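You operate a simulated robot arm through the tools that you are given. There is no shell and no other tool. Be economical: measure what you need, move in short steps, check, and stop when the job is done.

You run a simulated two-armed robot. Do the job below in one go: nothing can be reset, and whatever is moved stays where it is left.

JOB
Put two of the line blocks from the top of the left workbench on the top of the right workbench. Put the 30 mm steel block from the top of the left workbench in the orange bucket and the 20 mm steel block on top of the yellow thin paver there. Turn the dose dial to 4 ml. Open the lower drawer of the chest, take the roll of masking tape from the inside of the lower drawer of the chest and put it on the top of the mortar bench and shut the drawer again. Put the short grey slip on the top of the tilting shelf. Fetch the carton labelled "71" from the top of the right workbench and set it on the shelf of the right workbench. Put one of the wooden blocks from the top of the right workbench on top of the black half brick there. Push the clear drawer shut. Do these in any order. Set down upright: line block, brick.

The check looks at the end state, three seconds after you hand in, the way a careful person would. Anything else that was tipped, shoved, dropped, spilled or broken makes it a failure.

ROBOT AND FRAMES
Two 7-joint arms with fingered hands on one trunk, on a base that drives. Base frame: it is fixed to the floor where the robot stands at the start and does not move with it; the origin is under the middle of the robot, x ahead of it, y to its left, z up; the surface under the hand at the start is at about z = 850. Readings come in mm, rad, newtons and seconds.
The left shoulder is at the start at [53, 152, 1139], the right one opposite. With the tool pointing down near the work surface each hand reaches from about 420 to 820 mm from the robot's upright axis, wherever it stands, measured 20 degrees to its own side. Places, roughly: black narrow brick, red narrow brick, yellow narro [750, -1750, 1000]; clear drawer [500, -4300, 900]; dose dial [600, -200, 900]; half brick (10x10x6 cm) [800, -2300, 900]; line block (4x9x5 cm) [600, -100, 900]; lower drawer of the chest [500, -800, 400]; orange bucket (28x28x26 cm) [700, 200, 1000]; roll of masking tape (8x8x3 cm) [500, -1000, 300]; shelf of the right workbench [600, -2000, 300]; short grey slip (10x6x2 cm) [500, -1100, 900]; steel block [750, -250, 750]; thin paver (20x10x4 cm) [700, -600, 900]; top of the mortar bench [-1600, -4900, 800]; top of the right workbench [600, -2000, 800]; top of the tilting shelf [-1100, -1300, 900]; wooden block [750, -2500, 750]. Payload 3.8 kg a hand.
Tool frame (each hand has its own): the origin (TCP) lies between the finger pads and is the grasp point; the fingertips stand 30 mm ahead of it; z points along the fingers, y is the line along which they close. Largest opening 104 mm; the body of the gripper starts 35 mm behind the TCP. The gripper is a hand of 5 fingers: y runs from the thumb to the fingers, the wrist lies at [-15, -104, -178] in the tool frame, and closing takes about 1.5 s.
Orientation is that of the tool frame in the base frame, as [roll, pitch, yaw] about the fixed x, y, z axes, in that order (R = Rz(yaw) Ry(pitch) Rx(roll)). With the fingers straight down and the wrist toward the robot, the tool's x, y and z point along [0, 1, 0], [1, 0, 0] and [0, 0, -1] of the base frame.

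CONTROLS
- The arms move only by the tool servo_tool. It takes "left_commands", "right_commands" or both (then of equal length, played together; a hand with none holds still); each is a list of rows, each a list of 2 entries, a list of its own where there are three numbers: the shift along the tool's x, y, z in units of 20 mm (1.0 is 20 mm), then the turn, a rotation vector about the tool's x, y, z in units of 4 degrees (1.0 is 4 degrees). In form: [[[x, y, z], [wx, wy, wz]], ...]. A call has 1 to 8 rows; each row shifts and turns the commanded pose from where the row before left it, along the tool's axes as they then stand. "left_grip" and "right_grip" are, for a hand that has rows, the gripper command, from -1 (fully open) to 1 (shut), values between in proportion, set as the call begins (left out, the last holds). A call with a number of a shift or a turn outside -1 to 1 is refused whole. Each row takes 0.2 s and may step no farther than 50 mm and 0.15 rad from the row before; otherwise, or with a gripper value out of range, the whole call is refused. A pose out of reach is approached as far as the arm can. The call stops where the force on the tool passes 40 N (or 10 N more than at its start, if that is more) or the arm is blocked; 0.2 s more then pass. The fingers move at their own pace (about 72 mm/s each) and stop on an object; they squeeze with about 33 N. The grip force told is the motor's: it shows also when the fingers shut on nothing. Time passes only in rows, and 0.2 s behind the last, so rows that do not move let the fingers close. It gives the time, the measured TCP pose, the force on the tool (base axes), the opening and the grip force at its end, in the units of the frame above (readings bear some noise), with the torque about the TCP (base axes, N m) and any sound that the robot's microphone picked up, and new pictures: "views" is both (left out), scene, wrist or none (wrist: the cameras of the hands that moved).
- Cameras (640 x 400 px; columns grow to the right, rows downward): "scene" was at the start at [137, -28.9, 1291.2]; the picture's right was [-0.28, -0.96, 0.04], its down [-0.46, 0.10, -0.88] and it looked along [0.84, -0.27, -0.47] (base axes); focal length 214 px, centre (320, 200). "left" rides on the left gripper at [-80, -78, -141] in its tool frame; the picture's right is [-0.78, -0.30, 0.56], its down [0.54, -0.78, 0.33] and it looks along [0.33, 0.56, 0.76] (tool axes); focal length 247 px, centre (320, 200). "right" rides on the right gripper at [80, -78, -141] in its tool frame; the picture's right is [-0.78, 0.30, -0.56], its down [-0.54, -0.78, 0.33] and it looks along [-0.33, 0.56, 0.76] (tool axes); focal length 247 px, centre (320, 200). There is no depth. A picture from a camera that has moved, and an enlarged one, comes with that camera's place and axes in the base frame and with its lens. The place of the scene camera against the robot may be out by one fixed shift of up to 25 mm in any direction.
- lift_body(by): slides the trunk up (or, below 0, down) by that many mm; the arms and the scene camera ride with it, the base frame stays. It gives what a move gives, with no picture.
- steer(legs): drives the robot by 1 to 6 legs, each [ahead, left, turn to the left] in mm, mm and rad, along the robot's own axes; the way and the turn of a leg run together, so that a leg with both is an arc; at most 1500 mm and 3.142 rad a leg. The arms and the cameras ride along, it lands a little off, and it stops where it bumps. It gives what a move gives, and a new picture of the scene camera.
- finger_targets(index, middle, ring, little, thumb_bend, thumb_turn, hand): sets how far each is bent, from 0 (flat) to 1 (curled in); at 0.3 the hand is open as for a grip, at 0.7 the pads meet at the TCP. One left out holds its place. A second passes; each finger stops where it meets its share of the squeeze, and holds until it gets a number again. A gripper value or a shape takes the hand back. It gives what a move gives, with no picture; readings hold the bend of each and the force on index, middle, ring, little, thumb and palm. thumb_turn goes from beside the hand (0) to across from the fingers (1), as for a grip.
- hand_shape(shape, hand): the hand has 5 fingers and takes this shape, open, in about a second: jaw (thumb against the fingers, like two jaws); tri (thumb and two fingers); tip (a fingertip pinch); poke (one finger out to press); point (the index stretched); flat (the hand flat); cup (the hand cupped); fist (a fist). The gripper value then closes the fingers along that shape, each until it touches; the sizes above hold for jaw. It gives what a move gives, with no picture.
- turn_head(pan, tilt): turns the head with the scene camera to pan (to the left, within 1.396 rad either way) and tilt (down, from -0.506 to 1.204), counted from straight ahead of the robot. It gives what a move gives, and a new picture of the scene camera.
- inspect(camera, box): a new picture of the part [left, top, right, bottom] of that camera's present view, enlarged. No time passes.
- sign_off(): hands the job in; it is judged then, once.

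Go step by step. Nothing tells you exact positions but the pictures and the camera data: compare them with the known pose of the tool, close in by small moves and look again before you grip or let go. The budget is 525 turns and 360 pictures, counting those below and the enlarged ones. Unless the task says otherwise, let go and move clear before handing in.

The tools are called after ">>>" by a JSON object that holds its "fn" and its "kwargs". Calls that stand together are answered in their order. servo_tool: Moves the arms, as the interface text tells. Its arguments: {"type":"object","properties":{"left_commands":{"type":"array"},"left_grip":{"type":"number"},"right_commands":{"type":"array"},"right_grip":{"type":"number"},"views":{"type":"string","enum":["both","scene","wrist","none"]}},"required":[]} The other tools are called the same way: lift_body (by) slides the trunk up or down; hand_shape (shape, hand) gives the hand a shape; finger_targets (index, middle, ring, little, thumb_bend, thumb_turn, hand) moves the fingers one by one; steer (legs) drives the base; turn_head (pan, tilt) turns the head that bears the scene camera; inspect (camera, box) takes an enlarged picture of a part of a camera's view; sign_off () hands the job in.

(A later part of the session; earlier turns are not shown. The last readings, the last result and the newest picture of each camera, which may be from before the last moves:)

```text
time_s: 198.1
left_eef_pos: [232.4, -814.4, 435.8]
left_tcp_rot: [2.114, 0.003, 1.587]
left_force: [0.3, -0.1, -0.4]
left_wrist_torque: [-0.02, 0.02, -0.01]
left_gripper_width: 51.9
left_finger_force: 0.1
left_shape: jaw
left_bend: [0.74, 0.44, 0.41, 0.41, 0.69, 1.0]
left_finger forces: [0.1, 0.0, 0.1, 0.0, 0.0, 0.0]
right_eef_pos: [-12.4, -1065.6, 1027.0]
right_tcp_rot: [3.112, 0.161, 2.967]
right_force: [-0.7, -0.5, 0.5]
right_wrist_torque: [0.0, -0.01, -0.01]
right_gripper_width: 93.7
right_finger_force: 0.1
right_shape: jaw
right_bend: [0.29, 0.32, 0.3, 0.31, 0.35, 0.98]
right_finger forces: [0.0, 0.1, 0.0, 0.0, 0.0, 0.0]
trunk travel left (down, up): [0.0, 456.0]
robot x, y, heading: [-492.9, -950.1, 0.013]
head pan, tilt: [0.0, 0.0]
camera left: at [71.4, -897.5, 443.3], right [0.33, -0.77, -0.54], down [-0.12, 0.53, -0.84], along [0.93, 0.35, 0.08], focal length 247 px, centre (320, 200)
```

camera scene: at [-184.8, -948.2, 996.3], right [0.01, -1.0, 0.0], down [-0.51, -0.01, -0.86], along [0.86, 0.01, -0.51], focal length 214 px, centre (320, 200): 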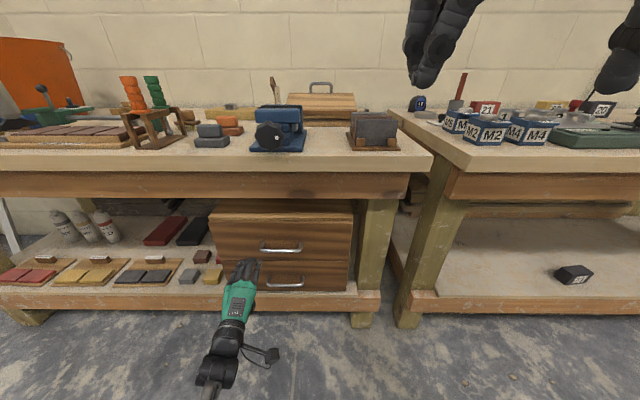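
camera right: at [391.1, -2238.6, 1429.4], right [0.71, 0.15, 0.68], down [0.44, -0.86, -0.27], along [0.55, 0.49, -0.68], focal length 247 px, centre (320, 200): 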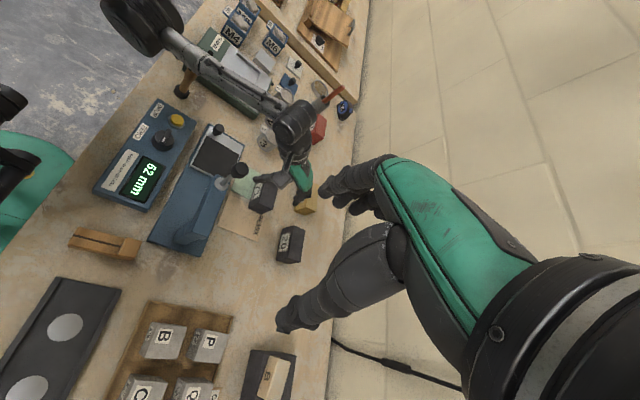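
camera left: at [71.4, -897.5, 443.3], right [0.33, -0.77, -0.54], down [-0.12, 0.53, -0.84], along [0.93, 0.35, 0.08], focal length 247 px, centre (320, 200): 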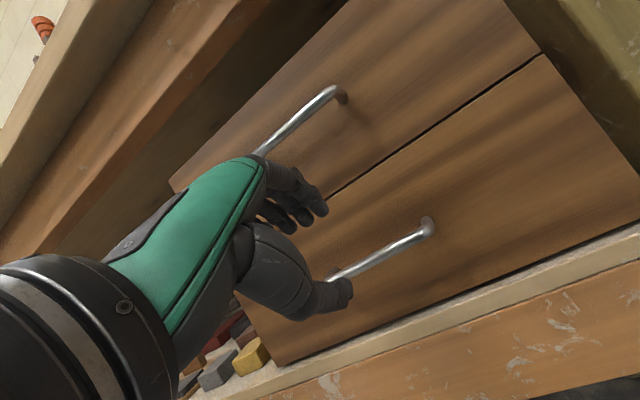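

>>> {"fn": "servo_tool", "kwargs": {"left_commands": [[[-0.1, -0.04, 0.88], [0, 0, 0]], [[-0.1, -0.04, 0.88], [0, 0, 0]], [[-0.1, -0.04, 0.88], [0, 0, 0]], [[-0.1, -0.04, 0.88], [0, 0, 0]]], "views": "wrist"}}

```text
time_s: 199.1
left_eef_pos: [275.3, -817.7, 406.3]
left_tcp_rot: [2.116, 0.001, 1.587]
left_force: [-0.4, -0.6, 0.3]
left_wrist_torque: [-0.04, -0.02, 0.01]
left_gripper_width: 51.8
left_finger_force: 0.1
left_shape: jaw
left_bend: [0.74, 0.44, 0.41, 0.41, 0.69, 1.0]
left_finger forces: [0.1, 0.0, 0.0, 0.0, 0.0, 0.1]
left hand out of reach, approached as far as the arm can: row 4
right_eef_pos: [-11.5, -1065.4, 1026.4]
right_tcp_rot: [3.113, 0.16, 2.966]
right_force: [-0.3, -0.2, 0.7]
right_wrist_torque: [0.01, 0.0, -0.03]
right_gripper_width: 93.4
right_finger_force: 0.1
right_shape: jaw
right_bend: [0.29, 0.32, 0.3, 0.31, 0.35, 0.98]
right_finger forces: [0.0, 0.0, 0.1, 0.0, 0.0, 0.1]
trunk travel left (down, up): [0.0, 456.0]
robot x, y, heading: [-490.6, -948.7, 0.009]
head pan, tilt: [0.0, 0.0]
camera left: at [114.7, -902.3, 413.7], right [0.33, -0.77, -0.54], down [-0.13, 0.53, -0.84], along [0.93, 0.35, 0.08], focal length 247 px, centre (320, 200)
```

left: 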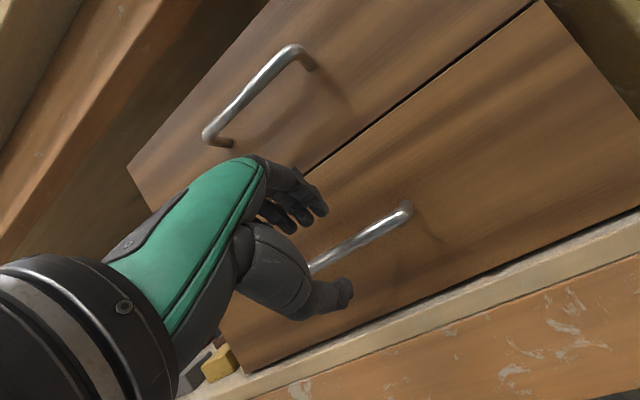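

>>> {"fn": "steer", "kwargs": {"legs": [[32, 0, 0]]}}

>>> {"fn": "servo_tool", "kwargs": {"left_commands": [[[-0.1, -0.4, 0.2], [0, 0, 0]], [[-0.1, -0.4, 0.2], [0, 0, 0]]], "views": "wrist"}}

```text
time_s: 200.0
left_eef_pos: [306.4, -818.6, 408.2]
left_tcp_rot: [2.112, 0.001, 1.585]
left_force: [-18.5, 1.9, 6.4]
left_wrist_torque: [-0.02, -0.47, 0.1]
left_gripper_width: 49.1
left_finger_force: 0.1
left_shape: jaw
left_bend: [0.75, 0.46, 0.41, 0.41, 0.69, 1.0]
left_finger forces: [10.2, 7.9, 0.5, 0.0, 0.0, 0.1]
right_eef_pos: [17.0, -1065.2, 1026.5]
right_tcp_rot: [3.112, 0.162, 2.965]
right_force: [-0.3, 0.1, 0.7]
right_wrist_torque: [-0.01, 0.02, 0.01]
right_gripper_width: 93.5
right_finger_force: 0.0
right_shape: jaw
right_bend: [0.29, 0.32, 0.3, 0.31, 0.35, 0.98]
right_finger forces: [0.1, 0.0, 0.0, 0.0, 0.0, 0.0]
trunk travel left (down, up): [0.0, 456.0]
robot x, y, heading: [-461.7, -947.9, 0.008]
head pan, tilt: [0.0, 0.0]
camera scene: at [-155.5, -947.7, 997.5], right [0.01, -1.0, 0.0], down [-0.51, -0.01, -0.86], along [0.86, 0.01, -0.51], focal length 214 px, centre (320, 200)
```

scene: 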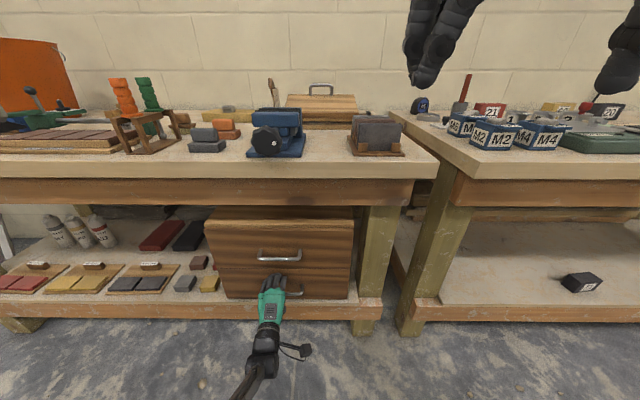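

```text
time_s: 200.6
left_eef_pos: [305.3, -818.6, 407.3]
left_tcp_rot: [2.114, 0.001, 1.585]
left_force: [-16.0, -0.6, 4.8]
left_wrist_torque: [-0.03, -0.4, -0.05]
left_gripper_width: 49.6
left_finger_force: 0.0
left_shape: jaw
left_bend: [0.75, 0.46, 0.41, 0.41, 0.69, 1.0]
left_finger forces: [9.4, 6.6, 0.0, 0.1, 0.0, 0.0]
left hand out of reach, approached as far as the arm can: row 1, 2
right_eef_pos: [18.6, -1065.1, 1027.5]
right_tcp_rot: [3.111, 0.163, 2.967]
right_force: [0.3, 0.5, 1.0]
right_wrist_torque: [-0.02, 0.03, 0.03]
right_gripper_width: 93.5
right_finger_force: 0.0
right_shape: jaw
right_bend: [0.29, 0.32, 0.3, 0.31, 0.35, 0.98]
right_finger forces: [0.1, 0.0, 0.0, 0.1, 0.1, 0.0]
trunk travel left (down, up): [0.0, 456.0]
robot x, y, heading: [-460.9, -950.9, 0.016]
head pan, tilt: [0.0, 0.0]
camera left: at [144.8, -902.4, 413.9], right [0.33, -0.77, -0.54], down [-0.12, 0.53, -0.84], along [0.93, 0.35, 0.08], focal length 247 px, centre (320, 200)
```

left: 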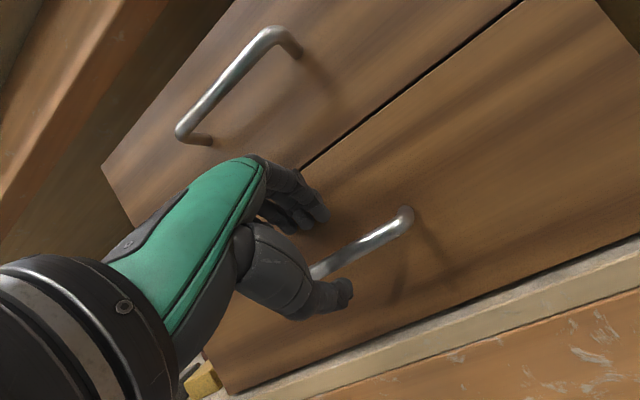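

>>> {"fn": "servo_tool", "kwargs": {"left_commands": [[[-0.1, -0.75, -0.4], [0, 0, 0]], [[-0.1, -0.75, -0.2], [0, 0, 0]], [[0, 0, 0], [0, 0, 0]]], "left_grip": -0.05, "views": "wrist"}}

```text
time_s: 201.4
left_eef_pos: [280.5, -823.0, 387.9]
left_tcp_rot: [2.114, 0.002, 1.583]
left_force: [-0.1, 0.5, 0.2]
left_wrist_torque: [0.01, 0.01, -0.02]
left_gripper_width: 54.3
left_finger_force: 0.0
left_shape: jaw
left_bend: [0.74, 0.44, 0.4, 0.41, 0.68, 1.0]
left_finger forces: [0.1, 0.1, 0.0, 0.0, 0.1, 0.1]
right_eef_pos: [20.1, -1065.5, 1025.8]
right_tcp_rot: [3.112, 0.162, 2.966]
right_force: [-0.6, 0.3, -0.1]
right_wrist_torque: [-0.02, 0.01, -0.01]
right_gripper_width: 93.4
right_finger_force: 0.1
right_shape: jaw
right_bend: [0.29, 0.32, 0.3, 0.31, 0.35, 0.98]
right_finger forces: [0.1, 0.0, 0.1, 0.1, 0.0, 0.0]
trunk travel left (down, up): [0.0, 456.0]
robot x, y, heading: [-463.0, -945.8, 0.012]
head pan, tilt: [0.0, 0.0]
camera left: at [120.4, -906.9, 394.0], right [0.33, -0.77, -0.54], down [-0.12, 0.53, -0.84], along [0.93, 0.35, 0.08], focal length 247 px, centre (320, 200)
```

left: 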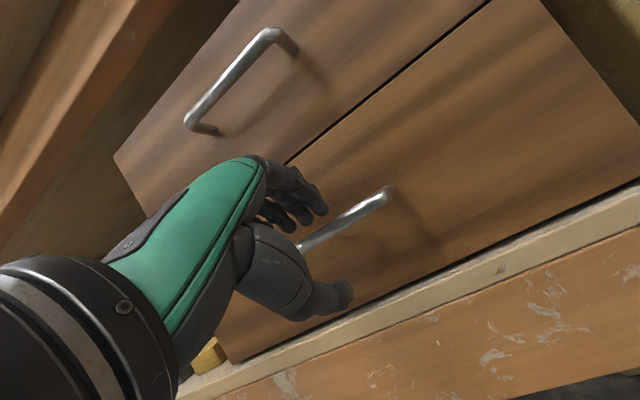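

>>> {"fn": "steer", "kwargs": {"legs": [[20, 0, 0]]}}

>>> {"fn": "servo_tool", "kwargs": {"left_commands": [[[0, 0, 0], [0, 0, 0]], [[0, 0, 0], [0, 0, 0]], [[0, 0, 0], [0, 0, 0]], [[0, 0, 0], [0, 0, 0]], [[0, 0, 0], [0, 0, 0]]], "left_grip": 1, "views": "wrist"}}

```text
time_s: 202.2
left_eef_pos: [301.5, -823.0, 386.6]
left_tcp_rot: [2.117, 0.001, 1.584]
left_force: [-2.1, -1.1, 0.4]
left_wrist_torque: [0.01, -0.09, -0.04]
left_gripper_width: 54.0
left_finger_force: 0.1
left_shape: jaw
left_bend: [0.74, 0.44, 0.4, 0.41, 0.68, 1.0]
left_finger forces: [1.9, 0.0, 0.0, 0.0, 0.0, 0.0]
right_eef_pos: [40.4, -1064.5, 1027.3]
right_tcp_rot: [3.109, 0.161, 2.963]
right_force: [0.7, 0.7, 0.2]
right_wrist_torque: [0.01, 0.02, -0.01]
right_gripper_width: 93.4
right_finger_force: 0.0
right_shape: jaw
right_bend: [0.29, 0.32, 0.3, 0.31, 0.35, 0.98]
right_finger forces: [0.0, 0.0, 0.0, 0.0, 0.1, 0.0]
trunk travel left (down, up): [0.0, 456.0]
robot x, y, heading: [-442.2, -948.0, 0.012]
head pan, tilt: [0.0, 0.0]
camera scene: at [-133.4, -947.3, 996.5], right [0.01, -1.0, 0.0], down [-0.51, -0.01, -0.86], along [0.86, 0.01, -0.51], focal length 214 px, centre (320, 200)
```

scene: 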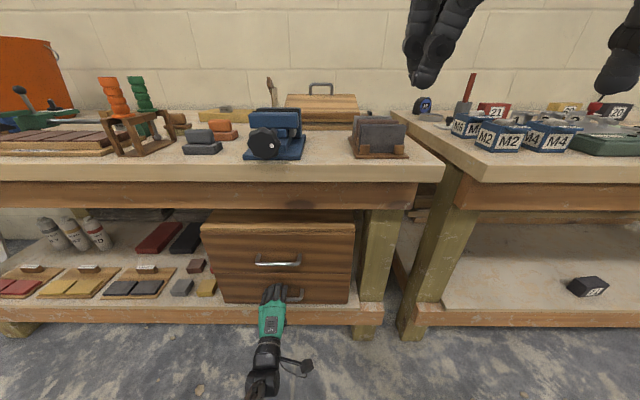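

```text
time_s: 203.4
left_eef_pos: [300.2, -823.0, 381.9]
left_tcp_rot: [2.121, 0.001, 1.584]
left_force: [-4.4, 0.4, -12.9]
left_wrist_torque: [0.34, 0.12, -0.14]
left_gripper_width: 0.1
left_finger_force: 33.0
left_shape: jaw
left_bend: [0.76, 0.7, 0.64, 0.56, 0.46, 1.0]
left_finger forces: [5.3, 11.1, 3.2, 2.6, 37.0, 0.0]
right_eef_pos: [41.1, -1064.7, 1025.3]
right_tcp_rot: [3.111, 0.159, 2.963]
right_force: [0.3, 0.9, -0.7]
right_wrist_torque: [0.0, -0.01, 0.02]
right_gripper_width: 93.6
right_finger_force: 0.1
right_shape: jaw
right_bend: [0.29, 0.32, 0.3, 0.31, 0.35, 0.98]
right_finger forces: [0.0, 0.1, 0.0, 0.0, 0.0, 0.1]
trunk travel left (down, up): [0.0, 456.0]
robot x, y, heading: [-442.3, -946.8, 0.007]
head pan, tilt: [0.0, 0.0]
camera left: at [139.3, -906.6, 391.2], right [0.33, -0.77, -0.54], down [-0.13, 0.53, -0.84], along [0.94, 0.35, 0.08], focal length 247 px, centre (320, 200)
```

left: 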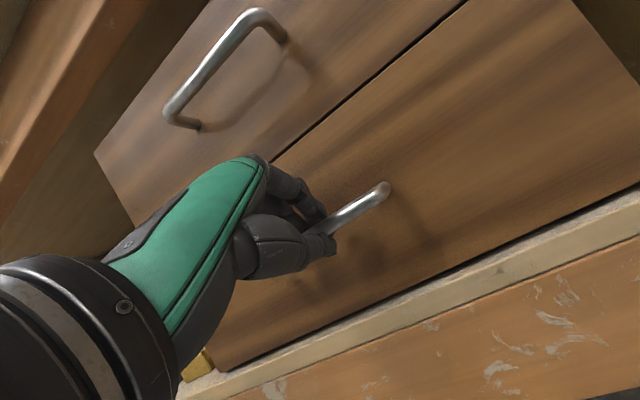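

The handle is gripped. Pulling the drawer straight out.

>>> {"fn": "servo_tool", "kwargs": {"left_commands": [[[0, -0.52, -0.855], [0, 0, 0]], [[0, -0.52, -0.855], [0, 0, 0]], [[0, -0.52, -0.855], [0, 0, 0]], [[0, -0.52, -0.855], [0, 0, 0]]], "views": "scene"}}

```text
time_s: 204.2
left_eef_pos: [245.9, -822.9, 385.9]
left_tcp_rot: [2.133, 0.0, 1.585]
left_force: [0.2, -0.7, -21.6]
left_wrist_torque: [0.26, 0.26, -0.28]
left_gripper_width: 0.0
left_finger_force: 33.0
left_shape: jaw
left_bend: [0.76, 0.7, 0.68, 0.6, 0.43, 1.0]
left_finger forces: [4.7, 13.6, 4.2, 2.1, 39.0, 0.0]
right_eef_pos: [41.6, -1065.6, 1026.4]
right_tcp_rot: [3.111, 0.161, 2.965]
right_force: [-0.2, 0.2, 0.3]
right_wrist_torque: [-0.01, -0.02, 0.0]
right_gripper_width: 93.1
right_finger_force: 0.0
right_shape: jaw
right_bend: [0.29, 0.32, 0.3, 0.31, 0.35, 0.98]
right_finger forces: [0.1, 0.0, 0.1, 0.0, 0.0, 0.0]
trunk travel left (down, up): [0.0, 456.0]
robot x, y, heading: [-442.1, -946.7, 0.01]
head pan, tilt: [0.0, 0.0]
stopped in row 4 (left hand): the force on the tool passed its limit at 56 N (the readings are from after the stop); the commanded pose is now the measured one
camera scene: at [-132.7, -947.3, 996.7], right [0.01, -1.0, 0.0], down [-0.51, -0.01, -0.86], along [0.86, 0.01, -0.51], focal length 214 px, centre (320, 200)
```

scene: 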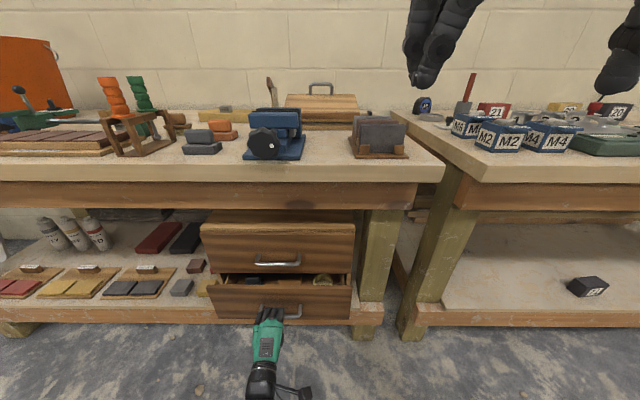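

>>> {"fn": "servo_tool", "kwargs": {"left_commands": [[[0, -0.18, 0.11], [0, 0, 0]], [[0, -0.29, -0.4], [0, 0, 0]], [[0, -0.29, -0.4], [0, 0, 0]], [[0, -0.27, -0.42], [0, 0, 0]], [[0, -0.27, -0.42], [0, 0, 0]], [[0, -0.27, -0.42], [0, 0, 0]], [[0, -0.27, -0.42], [0, 0, 0]], [[0, -0.27, -0.42], [0, 0, 0]]], "views": "none"}}

```text
time_s: 204.9
left_eef_pos: [245.5, -822.4, 384.6]
left_tcp_rot: [2.132, -0.001, 1.583]
left_force: [1.4, -1.8, -20.8]
left_wrist_torque: [0.3, 0.24, -0.26]
left_gripper_width: 0.0
left_finger_force: 32.9
left_shape: jaw
left_bend: [0.76, 0.7, 0.69, 0.59, 0.44, 1.0]
left_finger forces: [5.2, 13.0, 4.8, 2.5, 39.8, 0.0]
right_eef_pos: [39.3, -1065.8, 1025.0]
right_tcp_rot: [3.112, 0.158, 2.965]
right_force: [-1.3, -0.5, 0.9]
right_wrist_torque: [0.01, -0.03, 0.04]
right_gripper_width: 93.4
right_finger_force: 0.0
right_shape: jaw
right_bend: [0.29, 0.32, 0.3, 0.31, 0.35, 0.98]
right_finger forces: [0.0, 0.0, 0.0, 0.0, 0.0, 0.1]
trunk travel left (down, up): [0.0, 456.0]
robot x, y, heading: [-442.2, -948.8, 0.009]
head pan, tilt: [0.0, 0.0]
stopped in row 3 (left hand): the force on the tool passed its limit at 46 N (the readings are from after the stop); the commanded pose is now the measured one
```

>>> {"fn": "servo_tool", "kwargs": {"left_commands": [[[0, -0.13, 0.08], [0, 0, 0]], [[0, -0.13, 0.08], [0, 0, 0]], [[0, 0, 0], [0, 0, 0]]], "views": "wrist"}}

```text
time_s: 205.7
left_eef_pos: [243.6, -822.6, 382.6]
left_tcp_rot: [2.12, -0.001, 1.586]
left_force: [-1.3, -1.4, -1.7]
left_wrist_torque: [0.46, 0.01, -0.19]
left_gripper_width: 0.3
left_finger_force: 33.0
left_shape: jaw
left_bend: [0.76, 0.7, 0.67, 0.56, 0.44, 1.0]
left_finger forces: [6.6, 13.4, 4.6, 3.1, 33.7, 0.1]
right_eef_pos: [38.2, -1065.6, 1027.2]
right_tcp_rot: [3.11, 0.16, 2.964]
right_force: [0.0, 0.3, 1.3]
right_wrist_torque: [0.03, -0.05, 0.04]
right_gripper_width: 93.7
right_finger_force: 0.1
right_shape: jaw
right_bend: [0.29, 0.32, 0.3, 0.31, 0.35, 0.98]
right_finger forces: [0.0, 0.1, 0.0, 0.1, 0.0, 0.0]
trunk travel left (down, up): [0.0, 456.0]
robot x, y, heading: [-443.3, -947.5, 0.015]
head pan, tilt: [0.0, 0.0]
camera left: at [84.3, -906.1, 390.4], right [0.33, -0.77, -0.54], down [-0.13, 0.53, -0.84], along [0.93, 0.35, 0.08], focal length 247 px, centre (320, 200)
```

left: 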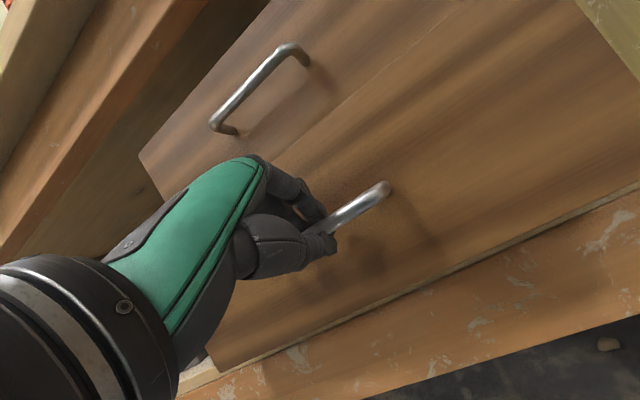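

Preload is gone, so I'll pull again level at a slower pace.

>>> {"fn": "servo_tool", "kwargs": {"left_commands": [[[0, -0.26, -0.42], [0, 0, 0]], [[0, -0.26, -0.42], [0, 0, 0]], [[0, -0.26, -0.42], [0, 0, 0]], [[0, -0.27, -0.42], [0, 0, 0]], [[0, -0.27, -0.42], [0, 0, 0]], [[0, -0.27, -0.42], [0, 0, 0]], [[0, -0.27, -0.42], [0, 0, 0]], [[0, -0.27, -0.42], [0, 0, 0]]], "views": "none"}}

```text
time_s: 206.2
left_eef_pos: [246.0, -821.7, 384.3]
left_tcp_rot: [2.13, -0.002, 1.585]
left_force: [1.2, -1.5, -18.0]
left_wrist_torque: [0.33, 0.2, -0.3]
left_gripper_width: 0.1
left_finger_force: 32.4
left_shape: jaw
left_bend: [0.76, 0.7, 0.69, 0.58, 0.44, 1.0]
left_finger forces: [5.4, 13.0, 5.1, 2.6, 38.7, 0.1]
right_eef_pos: [39.1, -1065.7, 1025.3]
right_tcp_rot: [3.112, 0.159, 2.961]
right_force: [-0.2, 0.1, 0.1]
right_wrist_torque: [0.0, -0.04, 0.01]
right_gripper_width: 93.5
right_finger_force: 0.0
right_shape: jaw
right_bend: [0.29, 0.32, 0.3, 0.31, 0.35, 0.98]
right_finger forces: [0.0, 0.0, 0.1, 0.1, 0.0, 0.1]
trunk travel left (down, up): [0.0, 456.0]
robot x, y, heading: [-443.4, -950.8, 0.008]
head pan, tilt: [0.0, 0.0]
stopped in row 2 (left hand): the force on the tool passed its limit at 48 N (the readings are from after the stop); the commanded pose is now the measured one
```

>>> {"fn": "steer", "kwargs": {"legs": [[-40, 0, 0]]}}

>>> {"fn": "inspect", "kwargs": {"camera": "scene", "box": [180, 220, 400, 380]}}

```text
time_s: 207.0
left_eef_pos: [206.8, -822.7, 383.9]
left_tcp_rot: [2.128, -0.001, 1.585]
left_force: [0.8, -3.0, -24.8]
left_wrist_torque: [0.26, 0.27, -0.34]
left_gripper_width: 0.0
left_finger_force: 33.4
left_shape: jaw
left_bend: [0.76, 0.7, 0.69, 0.59, 0.44, 1.0]
left_finger forces: [5.0, 13.0, 5.3, 2.0, 41.3, 0.0]
right_eef_pos: [1.0, -1066.2, 1024.7]
right_tcp_rot: [3.112, 0.159, 2.962]
right_force: [-0.3, -0.6, 0.6]
right_wrist_torque: [-0.04, -0.03, 0.01]
right_gripper_width: 93.4
right_finger_force: 0.0
right_shape: jaw
right_bend: [0.29, 0.32, 0.3, 0.31, 0.35, 0.98]
right_finger forces: [0.1, 0.0, 0.1, 0.0, 0.0, 0.0]
trunk travel left (down, up): [0.0, 456.0]
robot x, y, heading: [-484.8, -948.5, 0.004]
head pan, tilt: [0.0, 0.0]
camera scene: at [-172.7, -948.1, 995.7], right [0.01, -1.0, 0.0], down [-0.51, 0.0, -0.86], along [0.86, 0.01, -0.51], focal length 214 px, centre (320, 200)
```

scene: 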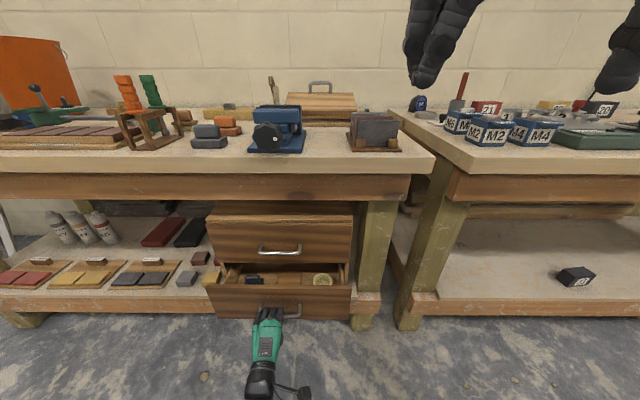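

```text
2.50 times, centred on (290, 300) of scene
camera zoom: at [-172.7, -948.1, 995.7], right [0.01, -1.0, 0.0], down [-0.51, 0.0, -0.86], along [0.86, 0.01, -0.51], focal length 536 px, centre (395, -50)
```

zoom: 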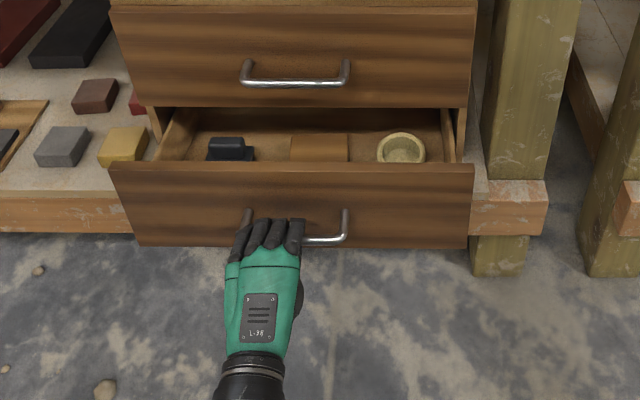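

Driving back pulls it smoothly, and I can see the tape roll on the right side of the drawer. I'll pull about 115 mm more.

>>> {"fn": "steer", "kwargs": {"legs": [[-115, 0, 0]]}}

>>> {"fn": "inspect", "kwargs": {"camera": "scene", "box": [180, 200, 420, 360]}}

```text
time_s: 208.2
left_eef_pos: [92.0, -823.1, 383.8]
left_tcp_rot: [2.133, 0.001, 1.582]
left_force: [0.8, 2.0, -22.6]
left_wrist_torque: [0.26, 0.24, -0.24]
left_gripper_width: 0.1
left_finger_force: 33.3
left_shape: jaw
left_bend: [0.76, 0.7, 0.69, 0.58, 0.44, 1.0]
left_finger forces: [5.5, 13.0, 5.1, 2.1, 41.1, 0.1]
right_eef_pos: [-113.7, -1066.0, 1026.6]
right_tcp_rot: [3.111, 0.16, 2.964]
right_force: [-0.5, -0.3, 0.3]
right_wrist_torque: [-0.01, -0.01, 0.05]
right_gripper_width: 93.4
right_finger_force: 0.0
right_shape: jaw
right_bend: [0.29, 0.32, 0.3, 0.31, 0.35, 0.98]
right_finger forces: [0.0, 0.1, 0.0, 0.1, 0.1, 0.0]
trunk travel left (down, up): [0.0, 456.0]
robot x, y, heading: [-595.3, -952.7, 0.012]
head pan, tilt: [0.0, 0.0]
camera scene: at [-287.5, -949.0, 996.0], right [0.01, -1.0, 0.0], down [-0.51, -0.01, -0.86], along [0.86, 0.01, -0.51], focal length 214 px, centre (320, 200)
```

scene: 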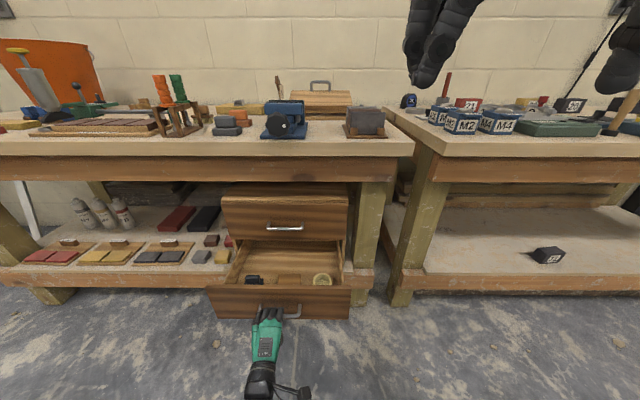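

```text
2.50 times, centred on (300, 280) of scene
camera zoom: at [-287.5, -949.0, 996.0], right [0.01, -1.0, 0.0], down [-0.51, -0.01, -0.86], along [0.86, 0.01, -0.51], focal length 536 px, centre (370, 0)
```

zoom: 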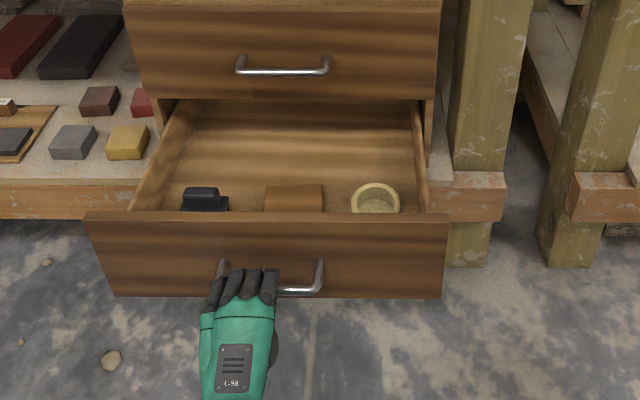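

Drawer is open about 210 mm with the tape near (245,-949). I'll release the handle and withdraw the left hand along its fingers.

>>> {"fn": "servo_tool", "kwargs": {"left_commands": [[[0, -0.1, 0.05], [0, 0, 0]], [[0, 0, 0], [0, 0, 0]], [[0, 0, 0], [0, 0, 0]], [[0, 0, 0], [0, 0, 0]], [[0, 0, 0], [0, 0, 0]]], "left_grip": -0.15, "views": "wrist"}}

```text
time_s: 209.4
left_eef_pos: [91.7, -822.4, 382.8]
left_tcp_rot: [2.132, -0.001, 1.584]
left_force: [0.2, -0.6, -0.3]
left_wrist_torque: [-0.03, -0.04, 0.0]
left_gripper_width: 59.0
left_finger_force: 0.0
left_shape: jaw
left_bend: [0.74, 0.42, 0.38, 0.43, 0.66, 1.0]
left_finger forces: [1.1, 0.0, 0.1, 0.0, 0.1, 0.0]
right_eef_pos: [-115.6, -1067.5, 1026.4]
right_tcp_rot: [3.11, 0.162, 2.963]
right_force: [0.0, 0.0, 0.5]
right_wrist_torque: [0.02, 0.0, -0.02]
right_gripper_width: 93.3
right_finger_force: 0.0
right_shape: jaw
right_bend: [0.29, 0.32, 0.3, 0.31, 0.35, 0.98]
right_finger forces: [0.1, 0.1, 0.1, 0.1, 0.0, 0.0]
trunk travel left (down, up): [0.0, 456.0]
robot x, y, heading: [-598.3, -950.7, 0.006]
head pan, tilt: [0.0, 0.0]
camera left: at [-69.7, -906.6, 393.1], right [0.32, -0.77, -0.55], down [-0.14, 0.53, -0.83], along [0.94, 0.35, 0.07], focal length 247 px, centre (320, 200)
```

left: 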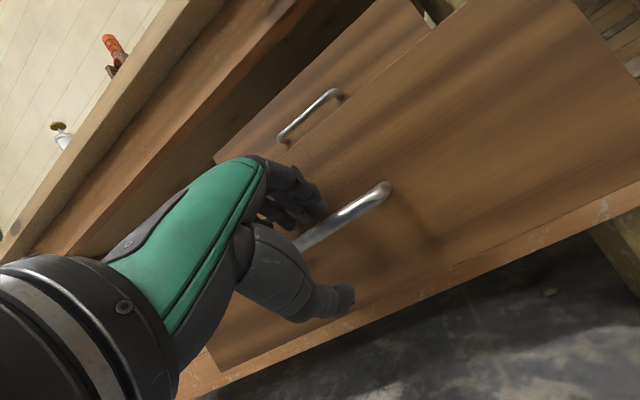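

>>> {"fn": "servo_tool", "kwargs": {"left_commands": [[[0, 0.4, -0.5], [0, 0, 0]], [[0, 0, 0], [0, 0, 0]]], "views": "none"}}

>>> {"fn": "steer", "kwargs": {"legs": [[-100, 0, 0]]}}

```text
time_s: 210.2
left_eef_pos: [110.3, -820.2, 413.9]
left_tcp_rot: [2.09, -0.002, 1.587]
left_force: [0.3, 0.3, -0.4]
left_wrist_torque: [0.0, -0.01, 0.01]
left_gripper_width: 60.1
left_finger_force: 0.0
left_shape: jaw
left_bend: [0.74, 0.42, 0.38, 0.43, 0.66, 1.0]
left_finger forces: [0.3, 0.0, 0.0, 0.0, 0.1, 0.0]
right_eef_pos: [-113.0, -1067.2, 1020.6]
right_tcp_rot: [3.114, 0.156, 2.962]
right_force: [0.6, 0.1, -0.5]
right_wrist_torque: [0.03, 0.05, 0.0]
right_gripper_width: 93.5
right_finger_force: 0.1
right_shape: jaw
right_bend: [0.29, 0.32, 0.3, 0.31, 0.35, 0.98]
right_finger forces: [0.0, 0.1, 0.1, 0.0, 0.0, 0.0]
trunk travel left (down, up): [0.0, 456.0]
robot x, y, heading: [-597.3, -947.1, 0.009]
head pan, tilt: [0.0, 0.0]
stopped in row 2 (left hand): the arm was blocked; the commanded pose is now the measured one
```

```text
time_s: 211.4
left_eef_pos: [8.4, -821.2, 420.9]
left_tcp_rot: [2.083, -0.004, 1.585]
left_force: [-0.4, 0.4, 0.8]
left_wrist_torque: [0.03, 0.02, 0.01]
left_gripper_width: 59.8
left_finger_force: 0.0
left_shape: jaw
left_bend: [0.74, 0.42, 0.38, 0.43, 0.66, 1.0]
left_finger forces: [0.0, 0.0, 0.0, 0.0, 0.1, 0.0]
right_eef_pos: [-217.4, -1068.5, 1027.2]
right_tcp_rot: [3.113, 0.161, 2.963]
right_force: [-0.2, -0.1, -0.3]
right_wrist_torque: [-0.02, -0.03, 0.01]
right_gripper_width: 93.2
right_finger_force: 0.0
right_shape: jaw
right_bend: [0.29, 0.32, 0.3, 0.31, 0.35, 0.98]
right_finger forces: [0.1, 0.0, 0.1, 0.0, 0.1, 0.0]
trunk travel left (down, up): [0.0, 456.0]
robot x, y, heading: [-696.5, -946.4, 0.008]
head pan, tilt: [0.0, 0.0]
camera scene: at [-390.7, -950.5, 997.3], right [0.01, -1.0, 0.0], down [-0.51, 0.0, -0.86], along [0.86, 0.01, -0.51], focal length 214 px, centre (320, 200)
```

scene: 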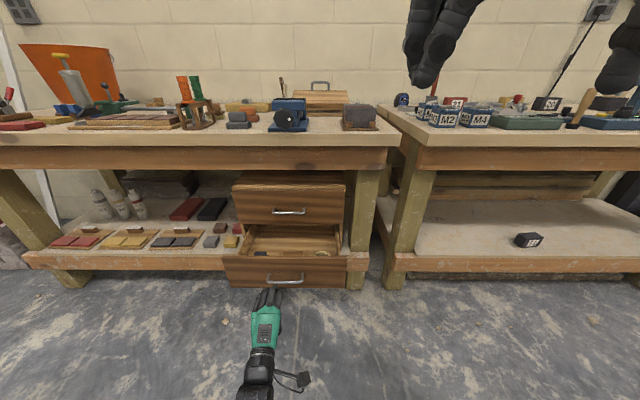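

The drawer stays open. I'll raise the trunk to free the left arm, bring the left hand up out of the way, and straighten the right hand for the tape.

>>> {"fn": "lift_body", "kwargs": {"by": 200}}

>>> {"fn": "servo_tool", "kwargs": {"left_commands": [[[0, 0, 0], [1, 0, 0]], [[0, 0, 0], [1, 0, 0]], [[0, 0, 0], [1, 0, 0]], [[0, 0, 0], [1, 0, 0]], [[0, 0, 0], [1, 0, 0]], [[0, 0, 0], [1, 0, 0]], [[0, 0, 0], [1, 0, 0]], [[0, 0, 0], [1, 0, 0]]], "right_commands": [[[0, 0, 0], [0, 1, 0]], [[0, 0, 0], [0, 1, 0]], [[0, 0, 0], [0, 0.3, 0]], [[0, 0, 0], [0, 0, 1]], [[0, 0, 0], [0, 0, 1]], [[0, 0, 0], [0, 0, 1]], [[0, 0, 0], [0, 0, 1]], [[0, 0, 0], [0, 0, 1]]], "views": "none"}}

>>> {"fn": "servo_tool", "kwargs": {"left_commands": [[[0, -0.5, -0.8], [1, 0, 0]], [[0, -0.5, -0.8], [1, 0, 0]], [[0, -0.5, -0.8], [1, 0, 0]], [[0, -0.5, -0.8], [1, 0, 0]], [[0, -0.5, -0.8], [0, 0, 0]], [[0, -0.5, -0.8], [0, 0, 0]], [[0, -0.5, -0.8], [0, 0, 0]], [[0, -0.5, -0.8], [0, 0, 0]]], "right_commands": [[[0, 0, 0], [0, 0, 1]], [[0, 0, 0], [0, 0, 1]], [[0, 0, 0], [0, 0, 1]], [[0, 0, 0], [0, 0, 1]], [[0, 0, 0], [0, 0, 1]], [[0, 0, 0], [0, 0, 1]], [[0, 0, 0], [0, 0, 1]], [[0, 0, 0], [0, 0, 1]]], "views": "none"}}

>>> {"fn": "servo_tool", "kwargs": {"left_commands": [[[0, 0, -1], [0, 0, 0]], [[0, 0, -1], [0, 0, 0]], [[0, 0, -1], [0, 0, 0]], [[0, 0, -1], [0, 0, 0]], [[0, 0, -1], [0, 0, 0]], [[0, 0, -1], [0, 0, 0]], [[0, 0, -1], [0, 0, 0]], [[0, 0, -1], [0, 0, 0]]], "right_commands": [[[0, 0, 0], [0, 0, 1]], [[0, 0, 0], [0, 0, 1]], [[0, 0, 0], [0, 0, 1]], [[0, 0, 0], [0, 0, 1]], [[0, 0, 0], [0, 0, 1]], [[0, 0, 0], [0, 0, 1]], [[0, 0, 0], [0, 0, 0.9]], [[0, 0, 0], [0, 0, 0]]], "views": "scene"}}

```text
time_s: 213.6
left_eef_pos: [39.9, -821.2, 783.4]
left_tcp_rot: [1.87, -0.003, 1.588]
left_force: [-0.5, 0.9, -0.7]
left_wrist_torque: [-0.01, -0.01, 0.02]
left_gripper_width: 60.1
left_finger_force: 0.1
left_shape: jaw
left_bend: [0.74, 0.42, 0.38, 0.43, 0.66, 1.0]
left_finger forces: [0.1, 0.0, 0.1, 0.1, 0.0, 0.0]
right_eef_pos: [-214.9, -1067.8, 1225.7]
right_tcp_rot: [3.111, 0.162, 2.964]
right_force: [-0.1, 0.4, -0.7]
right_wrist_torque: [-0.01, 0.01, -0.01]
right_gripper_width: 93.9
right_finger_force: 0.0
right_shape: jaw
right_bend: [0.29, 0.32, 0.3, 0.31, 0.35, 0.98]
right_finger forces: [0.0, 0.0, 0.0, 0.1, 0.1, 0.0]
trunk travel left (down, up): [-200.0, 256.0]
robot x, y, heading: [-698.8, -949.9, 0.014]
head pan, tilt: [0.0, 0.0]
```

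```text
time_s: 215.4
left_eef_pos: [38.3, -821.2, 784.8]
left_tcp_rot: [2.428, -0.002, 1.584]
left_force: [-0.1, -0.1, 0.5]
left_wrist_torque: [-0.01, 0.04, -0.02]
left_gripper_width: 59.5
left_finger_force: 0.1
left_shape: jaw
left_bend: [0.74, 0.42, 0.38, 0.43, 0.66, 1.0]
left_finger forces: [0.1, 0.1, 0.0, 0.0, 0.0, 0.1]
right_eef_pos: [-216.0, -1067.7, 1227.3]
right_tcp_rot: [3.112, -0.012, 2.618]
right_force: [1.1, 0.2, 0.8]
right_wrist_torque: [0.01, -0.03, 0.03]
right_gripper_width: 93.2
right_finger_force: 0.0
right_shape: jaw
right_bend: [0.29, 0.32, 0.3, 0.31, 0.35, 0.98]
right_finger forces: [0.0, 0.0, 0.0, 0.0, 0.0, 0.0]
trunk travel left (down, up): [-200.0, 256.0]
robot x, y, heading: [-697.9, -953.7, 0.011]
head pan, tilt: [0.0, 0.0]
```

```text
time_s: 216.7
left_eef_pos: [-12.1, -798.1, 925.1]
left_tcp_rot: [2.539, -0.042, 1.615]
left_force: [-0.2, -1.0, 0.7]
left_wrist_torque: [0.02, 0.01, 0.02]
left_gripper_width: 60.0
left_finger_force: 0.1
left_shape: jaw
left_bend: [0.74, 0.42, 0.38, 0.43, 0.66, 1.0]
left_finger forces: [0.1, 0.0, 0.0, 0.0, 0.1, 0.1]
right_eef_pos: [-217.1, -1067.8, 1226.7]
right_tcp_rot: [3.117, -0.019, 2.236]
right_force: [0.5, 0.8, 0.7]
right_wrist_torque: [0.05, 0.0, 0.02]
right_gripper_width: 93.4
right_finger_force: 0.1
right_shape: jaw
right_bend: [0.29, 0.32, 0.3, 0.31, 0.35, 0.98]
right_finger forces: [0.0, 0.0, 0.0, 0.0, 0.0, 0.0]
trunk travel left (down, up): [-200.0, 256.0]
robot x, y, heading: [-701.3, -950.4, 0.009]
head pan, tilt: [0.0, 0.0]
stopped in row 6 (left hand): the arm was blocked; the commanded pose is now the measured one
```

```text
time_s: 218.5
left_eef_pos: [-104.0, -812.2, 1058.0]
left_tcp_rot: [2.548, -0.035, 1.609]
left_force: [-0.1, -0.1, 0.4]
left_wrist_torque: [0.0, -0.01, 0.0]
left_gripper_width: 60.1
left_finger_force: 0.0
left_shape: jaw
left_bend: [0.74, 0.42, 0.38, 0.43, 0.66, 1.0]
left_finger forces: [0.0, 0.1, 0.0, 0.0, 0.0, 0.1]
right_eef_pos: [-217.6, -1068.8, 1227.0]
right_tcp_rot: [3.131, -0.028, 1.749]
right_force: [0.3, 0.5, 0.2]
right_wrist_torque: [-0.01, 0.01, 0.0]
right_gripper_width: 93.2
right_finger_force: 0.2
right_shape: jaw
right_bend: [0.29, 0.32, 0.3, 0.31, 0.35, 0.98]
right_finger forces: [0.1, 0.0, 0.0, 0.0, 0.0, 0.0]
trunk travel left (down, up): [-200.0, 256.0]
robot x, y, heading: [-694.6, -949.5, 0.008]
head pan, tilt: [0.0, 0.0]
camera scene: at [-544.2, -952.2, 1300.1], right [0.01, -1.0, 0.0], down [-0.17, 0.0, -0.99], along [0.99, 0.01, -0.17], focal length 214 px, centre (320, 200)
```

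scene: 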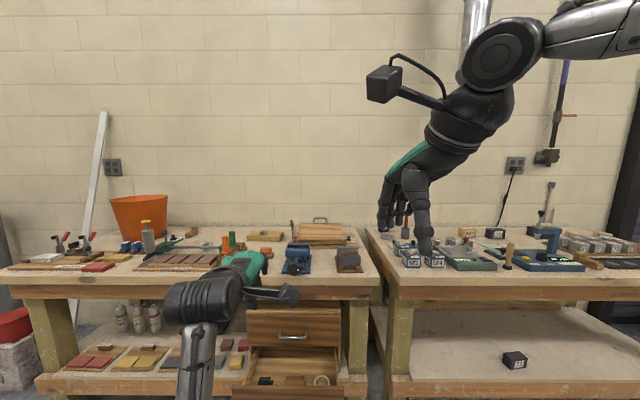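

>>> {"fn": "servo_tool", "kwargs": {"left_commands": [[[0, 0, -0.5], [1, 0, 0]], [[0, 0, -0.5], [1, 0, 0]], [[0, 0, -0.5], [1, 0, 0]], [[0, 0, -0.5], [1, 0, 0]], [[0, 0, -0.5], [1, 0, 0]], [[0, 0, -0.5], [1, 0, 0]], [[0, 0, -0.5], [1, 0, 0]], [[0, 0, -0.5], [1, 0, 0]]], "right_commands": [[[0, 0, 1], [0, 0, 1]], [[0, 0, 1], [0, 0, 1]], [[0, 0, 1], [0, 0, 0.5]], [[0, 0, 1], [0, 0, 0]], [[0, 0, 1], [0, 0, 0]], [[0, 0, 1], [0, 0, 0]], [[0, 0, 1], [0, 0, 0]], [[0, 0, 1], [0, 0, 0]]], "views": "none"}}

>>> {"fn": "steer", "kwargs": {"legs": [[0, 120, 0]]}}

>>> {"fn": "servo_tool", "kwargs": {"right_commands": [[[0, 0, 1], [0, 0, 0]], [[0, 0, 1], [0, 0, 0]], [[0, 0, 1], [0, 0, 0]], [[0, 0, 1], [0, 0, 0]], [[0, 0, 1], [0, 0, 0]], [[0, 0, 1], [0, 0, 0]], [[0, 0, 1], [0, 0, 0]], [[0, 0, 1], [0, 0, 0]]], "views": "none"}}

>>> {"fn": "lift_body", "kwargs": {"by": -150}}

```text
time_s: 220.3
left_eef_pos: [-115.6, -811.9, 1123.9]
left_tcp_rot: [3.101, -0.039, 1.61]
left_force: [0.2, -0.2, 0.3]
left_wrist_torque: [0.0, 0.01, 0.04]
left_gripper_width: 59.9
left_finger_force: 0.0
left_shape: jaw
left_bend: [0.74, 0.42, 0.38, 0.43, 0.66, 1.0]
left_finger forces: [0.0, 0.1, 0.0, 0.0, 0.1, 0.0]
left hand out of reach, approached as far as the arm can: row 8
right_eef_pos: [-214.4, -1064.9, 1066.8]
right_tcp_rot: [3.136, -0.029, 1.578]
right_force: [0.5, 0.2, 0.3]
right_wrist_torque: [0.06, 0.01, 0.0]
right_gripper_width: 93.6
right_finger_force: 0.0
right_shape: jaw
right_bend: [0.29, 0.32, 0.3, 0.31, 0.35, 0.98]
right_finger forces: [0.0, 0.0, 0.1, 0.0, 0.0, 0.1]
trunk travel left (down, up): [-200.0, 256.0]
robot x, y, heading: [-693.9, -949.6, 0.01]
head pan, tilt: [0.0, 0.0]
```

```text
time_s: 221.6
left_eef_pos: [-118.5, -693.3, 1125.2]
left_tcp_rot: [3.1, -0.039, 1.61]
left_force: [-0.2, 0.4, 0.5]
left_wrist_torque: [0.0, -0.02, -0.01]
left_gripper_width: 59.9
left_finger_force: 0.1
left_shape: jaw
left_bend: [0.74, 0.42, 0.38, 0.43, 0.66, 1.0]
left_finger forces: [0.0, 0.1, 0.0, 0.0, 0.0, 0.0]
right_eef_pos: [-216.6, -943.4, 1067.4]
right_tcp_rot: [3.137, -0.031, 1.578]
right_force: [-0.5, 0.1, -0.4]
right_wrist_torque: [0.04, -0.02, 0.01]
right_gripper_width: 93.4
right_finger_force: 0.0
right_shape: jaw
right_bend: [0.29, 0.32, 0.3, 0.31, 0.35, 0.98]
right_finger forces: [0.1, 0.0, 0.0, 0.1, 0.1, 0.0]
trunk travel left (down, up): [-200.0, 256.0]
robot x, y, heading: [-703.1, -830.9, 0.009]
head pan, tilt: [0.0, 0.0]
camera scene: at [-544.9, -832.5, 1300.1], right [0.01, -1.0, 0.0], down [-0.17, 0.0, -0.99], along [0.99, 0.01, -0.17], focal length 214 px, centre (320, 200)
```

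scene: 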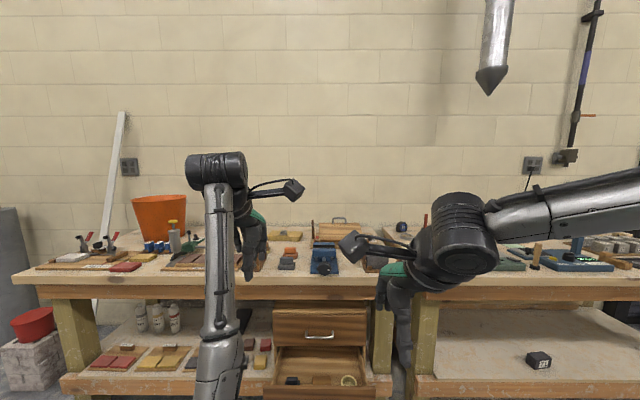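

```text
time_s: 223.4
left_eef_pos: [-116.7, -693.9, 1125.4]
left_tcp_rot: [3.1, -0.037, 1.612]
left_force: [0.9, -0.1, -0.4]
left_wrist_torque: [0.03, 0.0, 0.02]
left_gripper_width: 59.6
left_finger_force: 0.0
left_shape: jaw
left_bend: [0.74, 0.42, 0.38, 0.43, 0.66, 1.0]
left_finger forces: [0.0, 0.1, 0.1, 0.0, 0.0, 0.0]
right_eef_pos: [-215.8, -939.3, 906.1]
right_tcp_rot: [3.133, -0.03, 1.577]
right_force: [0.7, -0.1, -0.1]
right_wrist_torque: [0.02, 0.0, -0.04]
right_gripper_width: 93.7
right_finger_force: 0.2
right_shape: jaw
right_bend: [0.29, 0.32, 0.3, 0.31, 0.35, 0.98]
right_finger forces: [0.0, 0.1, 0.0, 0.0, 0.0, 0.0]
trunk travel left (down, up): [-200.0, 256.0]
robot x, y, heading: [-695.3, -833.0, 0.009]
head pan, tilt: [0.0, 0.0]
```

```text
time_s: 225.1
left_eef_pos: [-66.0, -693.2, 814.0]
left_tcp_rot: [-2.939, -0.047, 1.602]
left_force: [0.0, -0.3, 0.2]
left_wrist_torque: [0.01, 0.0, 0.0]
left_gripper_width: 60.0
left_finger_force: 0.0
left_shape: jaw
left_bend: [0.74, 0.42, 0.38, 0.43, 0.66, 1.0]
left_finger forces: [0.0, 0.1, 0.0, 0.0, 0.1, 0.0]
right_eef_pos: [-215.9, -938.5, 757.8]
right_tcp_rot: [3.133, -0.03, 1.579]
right_force: [-0.6, -0.4, -0.3]
right_wrist_torque: [-0.01, 0.01, 0.02]
right_gripper_width: 93.6
right_finger_force: 0.0
right_shape: jaw
right_bend: [0.29, 0.32, 0.3, 0.31, 0.35, 0.98]
right_finger forces: [0.0, 0.0, 0.0, 0.0, 0.0, 0.0]
trunk travel left (down, up): [-50.0, 406.0]
robot x, y, heading: [-695.7, -832.5, 0.003]
head pan, tilt: [0.0, 0.0]
```

>>> {"fn": "servo_tool", "kwargs": {"left_commands": [[[0, -0.9, -0.9], [0, 0, 0]], [[0, -0.9, -0.9], [0, 0, 0]], [[0, -0.9, -0.9], [0, 0, 0]], [[0, -0.9, -0.9], [0, 0, 0]], [[0, -0.9, -0.9], [0, 0, 0]], [[0, -0.9, -0.9], [0, 0, 0]], [[0, -0.9, -0.9], [0, 0, 0]], [[0, -0.9, -0.9], [0, 0, 0]]], "right_commands": [[[0, 0.5, 1], [0, 0, 0]], [[0, 0.5, 1], [0, 0, 0]], [[0, 0.5, 1], [0, 0, 0]], [[0, 0.5, 1], [0, 0, 0]], [[0, 0.5, 1], [0, 0, 0]], [[0, 0.5, 1], [0, 0, 0]], [[0, 0.5, 1], [0, 0, 0]], [[0, 0.5, 1], [0, 0, 0]]], "views": "scene"}}

```text
time_s: 226.9
left_eef_pos: [-24.9, -684.1, 887.8]
left_tcp_rot: [-2.935, -0.046, 1.599]
left_force: [0.2, 0.5, -0.9]
left_wrist_torque: [-0.01, 0.03, 0.02]
left_gripper_width: 59.8
left_finger_force: 0.0
left_shape: jaw
left_bend: [0.74, 0.42, 0.38, 0.43, 0.66, 1.0]
left_finger forces: [0.1, 0.1, 0.0, 0.0, 0.1, 0.0]
left hand out of reach, approached as far as the arm can: row 1, 2, 3, 4, 5, 6, 7, 8
right_eef_pos: [-134.2, -933.2, 597.4]
right_tcp_rot: [3.135, -0.03, 1.58]
right_force: [0.1, -0.4, -0.6]
right_wrist_torque: [-0.04, -0.02, 0.01]
right_gripper_width: 93.6
right_finger_force: 0.2
right_shape: jaw
right_bend: [0.29, 0.32, 0.3, 0.31, 0.35, 0.98]
right_finger forces: [0.0, 0.1, 0.0, 0.0, 0.1, 0.0]
trunk travel left (down, up): [-50.0, 406.0]
robot x, y, heading: [-698.0, -830.6, 0.009]
head pan, tilt: [0.0, 0.0]
camera scene: at [-432.5, -831.4, 1082.1], right [0.01, -1.0, 0.0], down [-0.41, 0.0, -0.91], along [0.91, 0.01, -0.42], focal length 214 px, centre (320, 200)
```

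scene: 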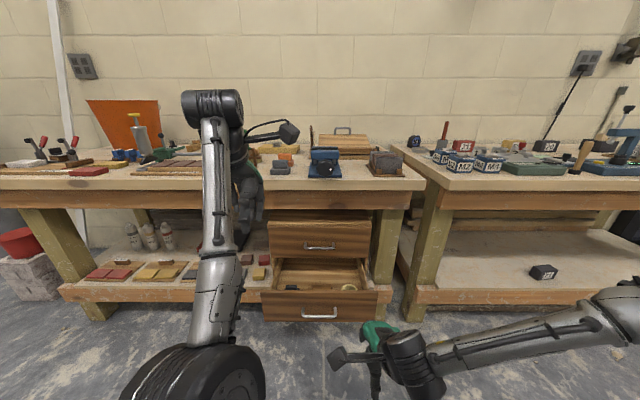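

>>> {"fn": "servo_tool", "kwargs": {"left_commands": [[[0, -1, 0.3], [0, 0, 0]], [[0, -1, 0.3], [0, 0, 0]], [[0, -1, 0.3], [0, 0, 0]], [[0, -1, 0.3], [0, 0, 0]], [[0, -1, 0.3], [0, 0, 0]], [[0, -1, 0.3], [0, 0, 0]], [[0, -1, 0.3], [0, 0, 0]], [[0, -1, 0.3], [0, 0, 0]]], "right_commands": [[[0, 0.5, 1], [0, 0, 0]], [[0, 0.5, 1], [0, 0, 0]], [[0, 0.5, 1], [0, 0, 0]], [[0, 0.5, 1], [0, 0, 0]], [[0, 0.5, 0.5], [0, 0, 0]], [[0, 0.5, 0], [0, 0, 0]], [[0, 0.5, 0], [0, 0, 0]], [[0, 0.5, 0], [0, 0, 0]]], "views": "both"}}

```text
time_s: 228.7
left_eef_pos: [-74.9, -672.3, 804.2]
left_tcp_rot: [-2.938, -0.046, 1.602]
left_force: [-0.1, -0.1, 0.3]
left_wrist_torque: [-0.01, 0.02, 0.0]
left_gripper_width: 59.7
left_finger_force: 0.0
left_shape: jaw
left_bend: [0.74, 0.42, 0.38, 0.43, 0.66, 1.0]
left_finger forces: [0.0, 0.0, 0.0, 0.0, 0.0, 0.0]
left hand out of reach, approached as far as the arm can: row 1, 2, 3, 4, 5, 6, 7, 8
right_eef_pos: [-68.0, -954.1, 530.7]
right_tcp_rot: [3.135, -0.029, 1.577]
right_force: [-0.5, -0.4, 0.0]
right_wrist_torque: [0.02, -0.01, 0.01]
right_gripper_width: 93.6
right_finger_force: 0.1
right_shape: jaw
right_bend: [0.29, 0.32, 0.3, 0.31, 0.35, 0.98]
right_finger forces: [0.0, 0.0, 0.0, 0.1, 0.0, 0.0]
right hand out of reach, approached as far as the arm can: row 4, 5, 6, 7, 8
trunk travel left (down, up): [-50.0, 406.0]
robot x, y, heading: [-696.0, -833.9, 0.008]
head pan, tilt: [0.0, 0.0]
camera scene: at [-432.9, -831.2, 1082.2], right [0.01, -1.0, 0.0], down [-0.41, 0.0, -0.91], along [0.91, 0.01, -0.41], focal length 214 px, centre (320, 200)
camera right: at [-146.0, -879.5, 673.9], right [0.3, -0.79, 0.53], down [-0.77, -0.53, -0.35], along [0.56, -0.31, -0.77], focal length 247 px, centre (320, 200)
camera left: at [-121.5, -762.8, 954.7], right [-0.38, -0.76, -0.52], down [-0.84, 0.52, -0.14], along [0.38, 0.39, -0.84], focal length 247 px, centre (320, 200)
```

scene: 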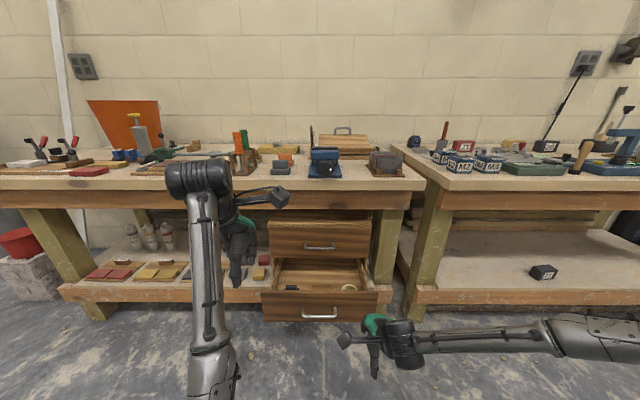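
right: 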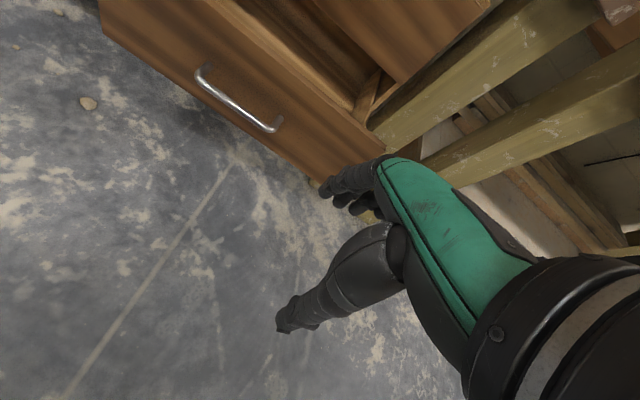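
left: 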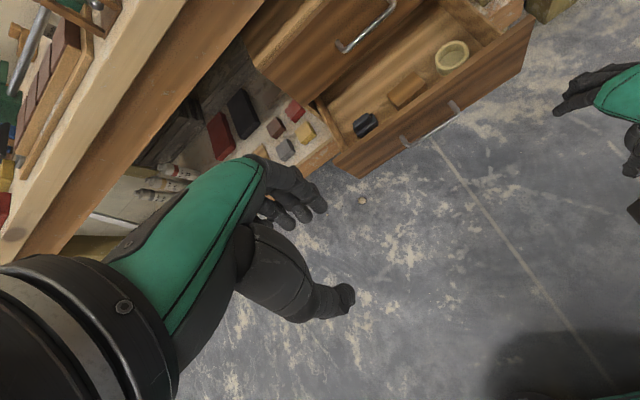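

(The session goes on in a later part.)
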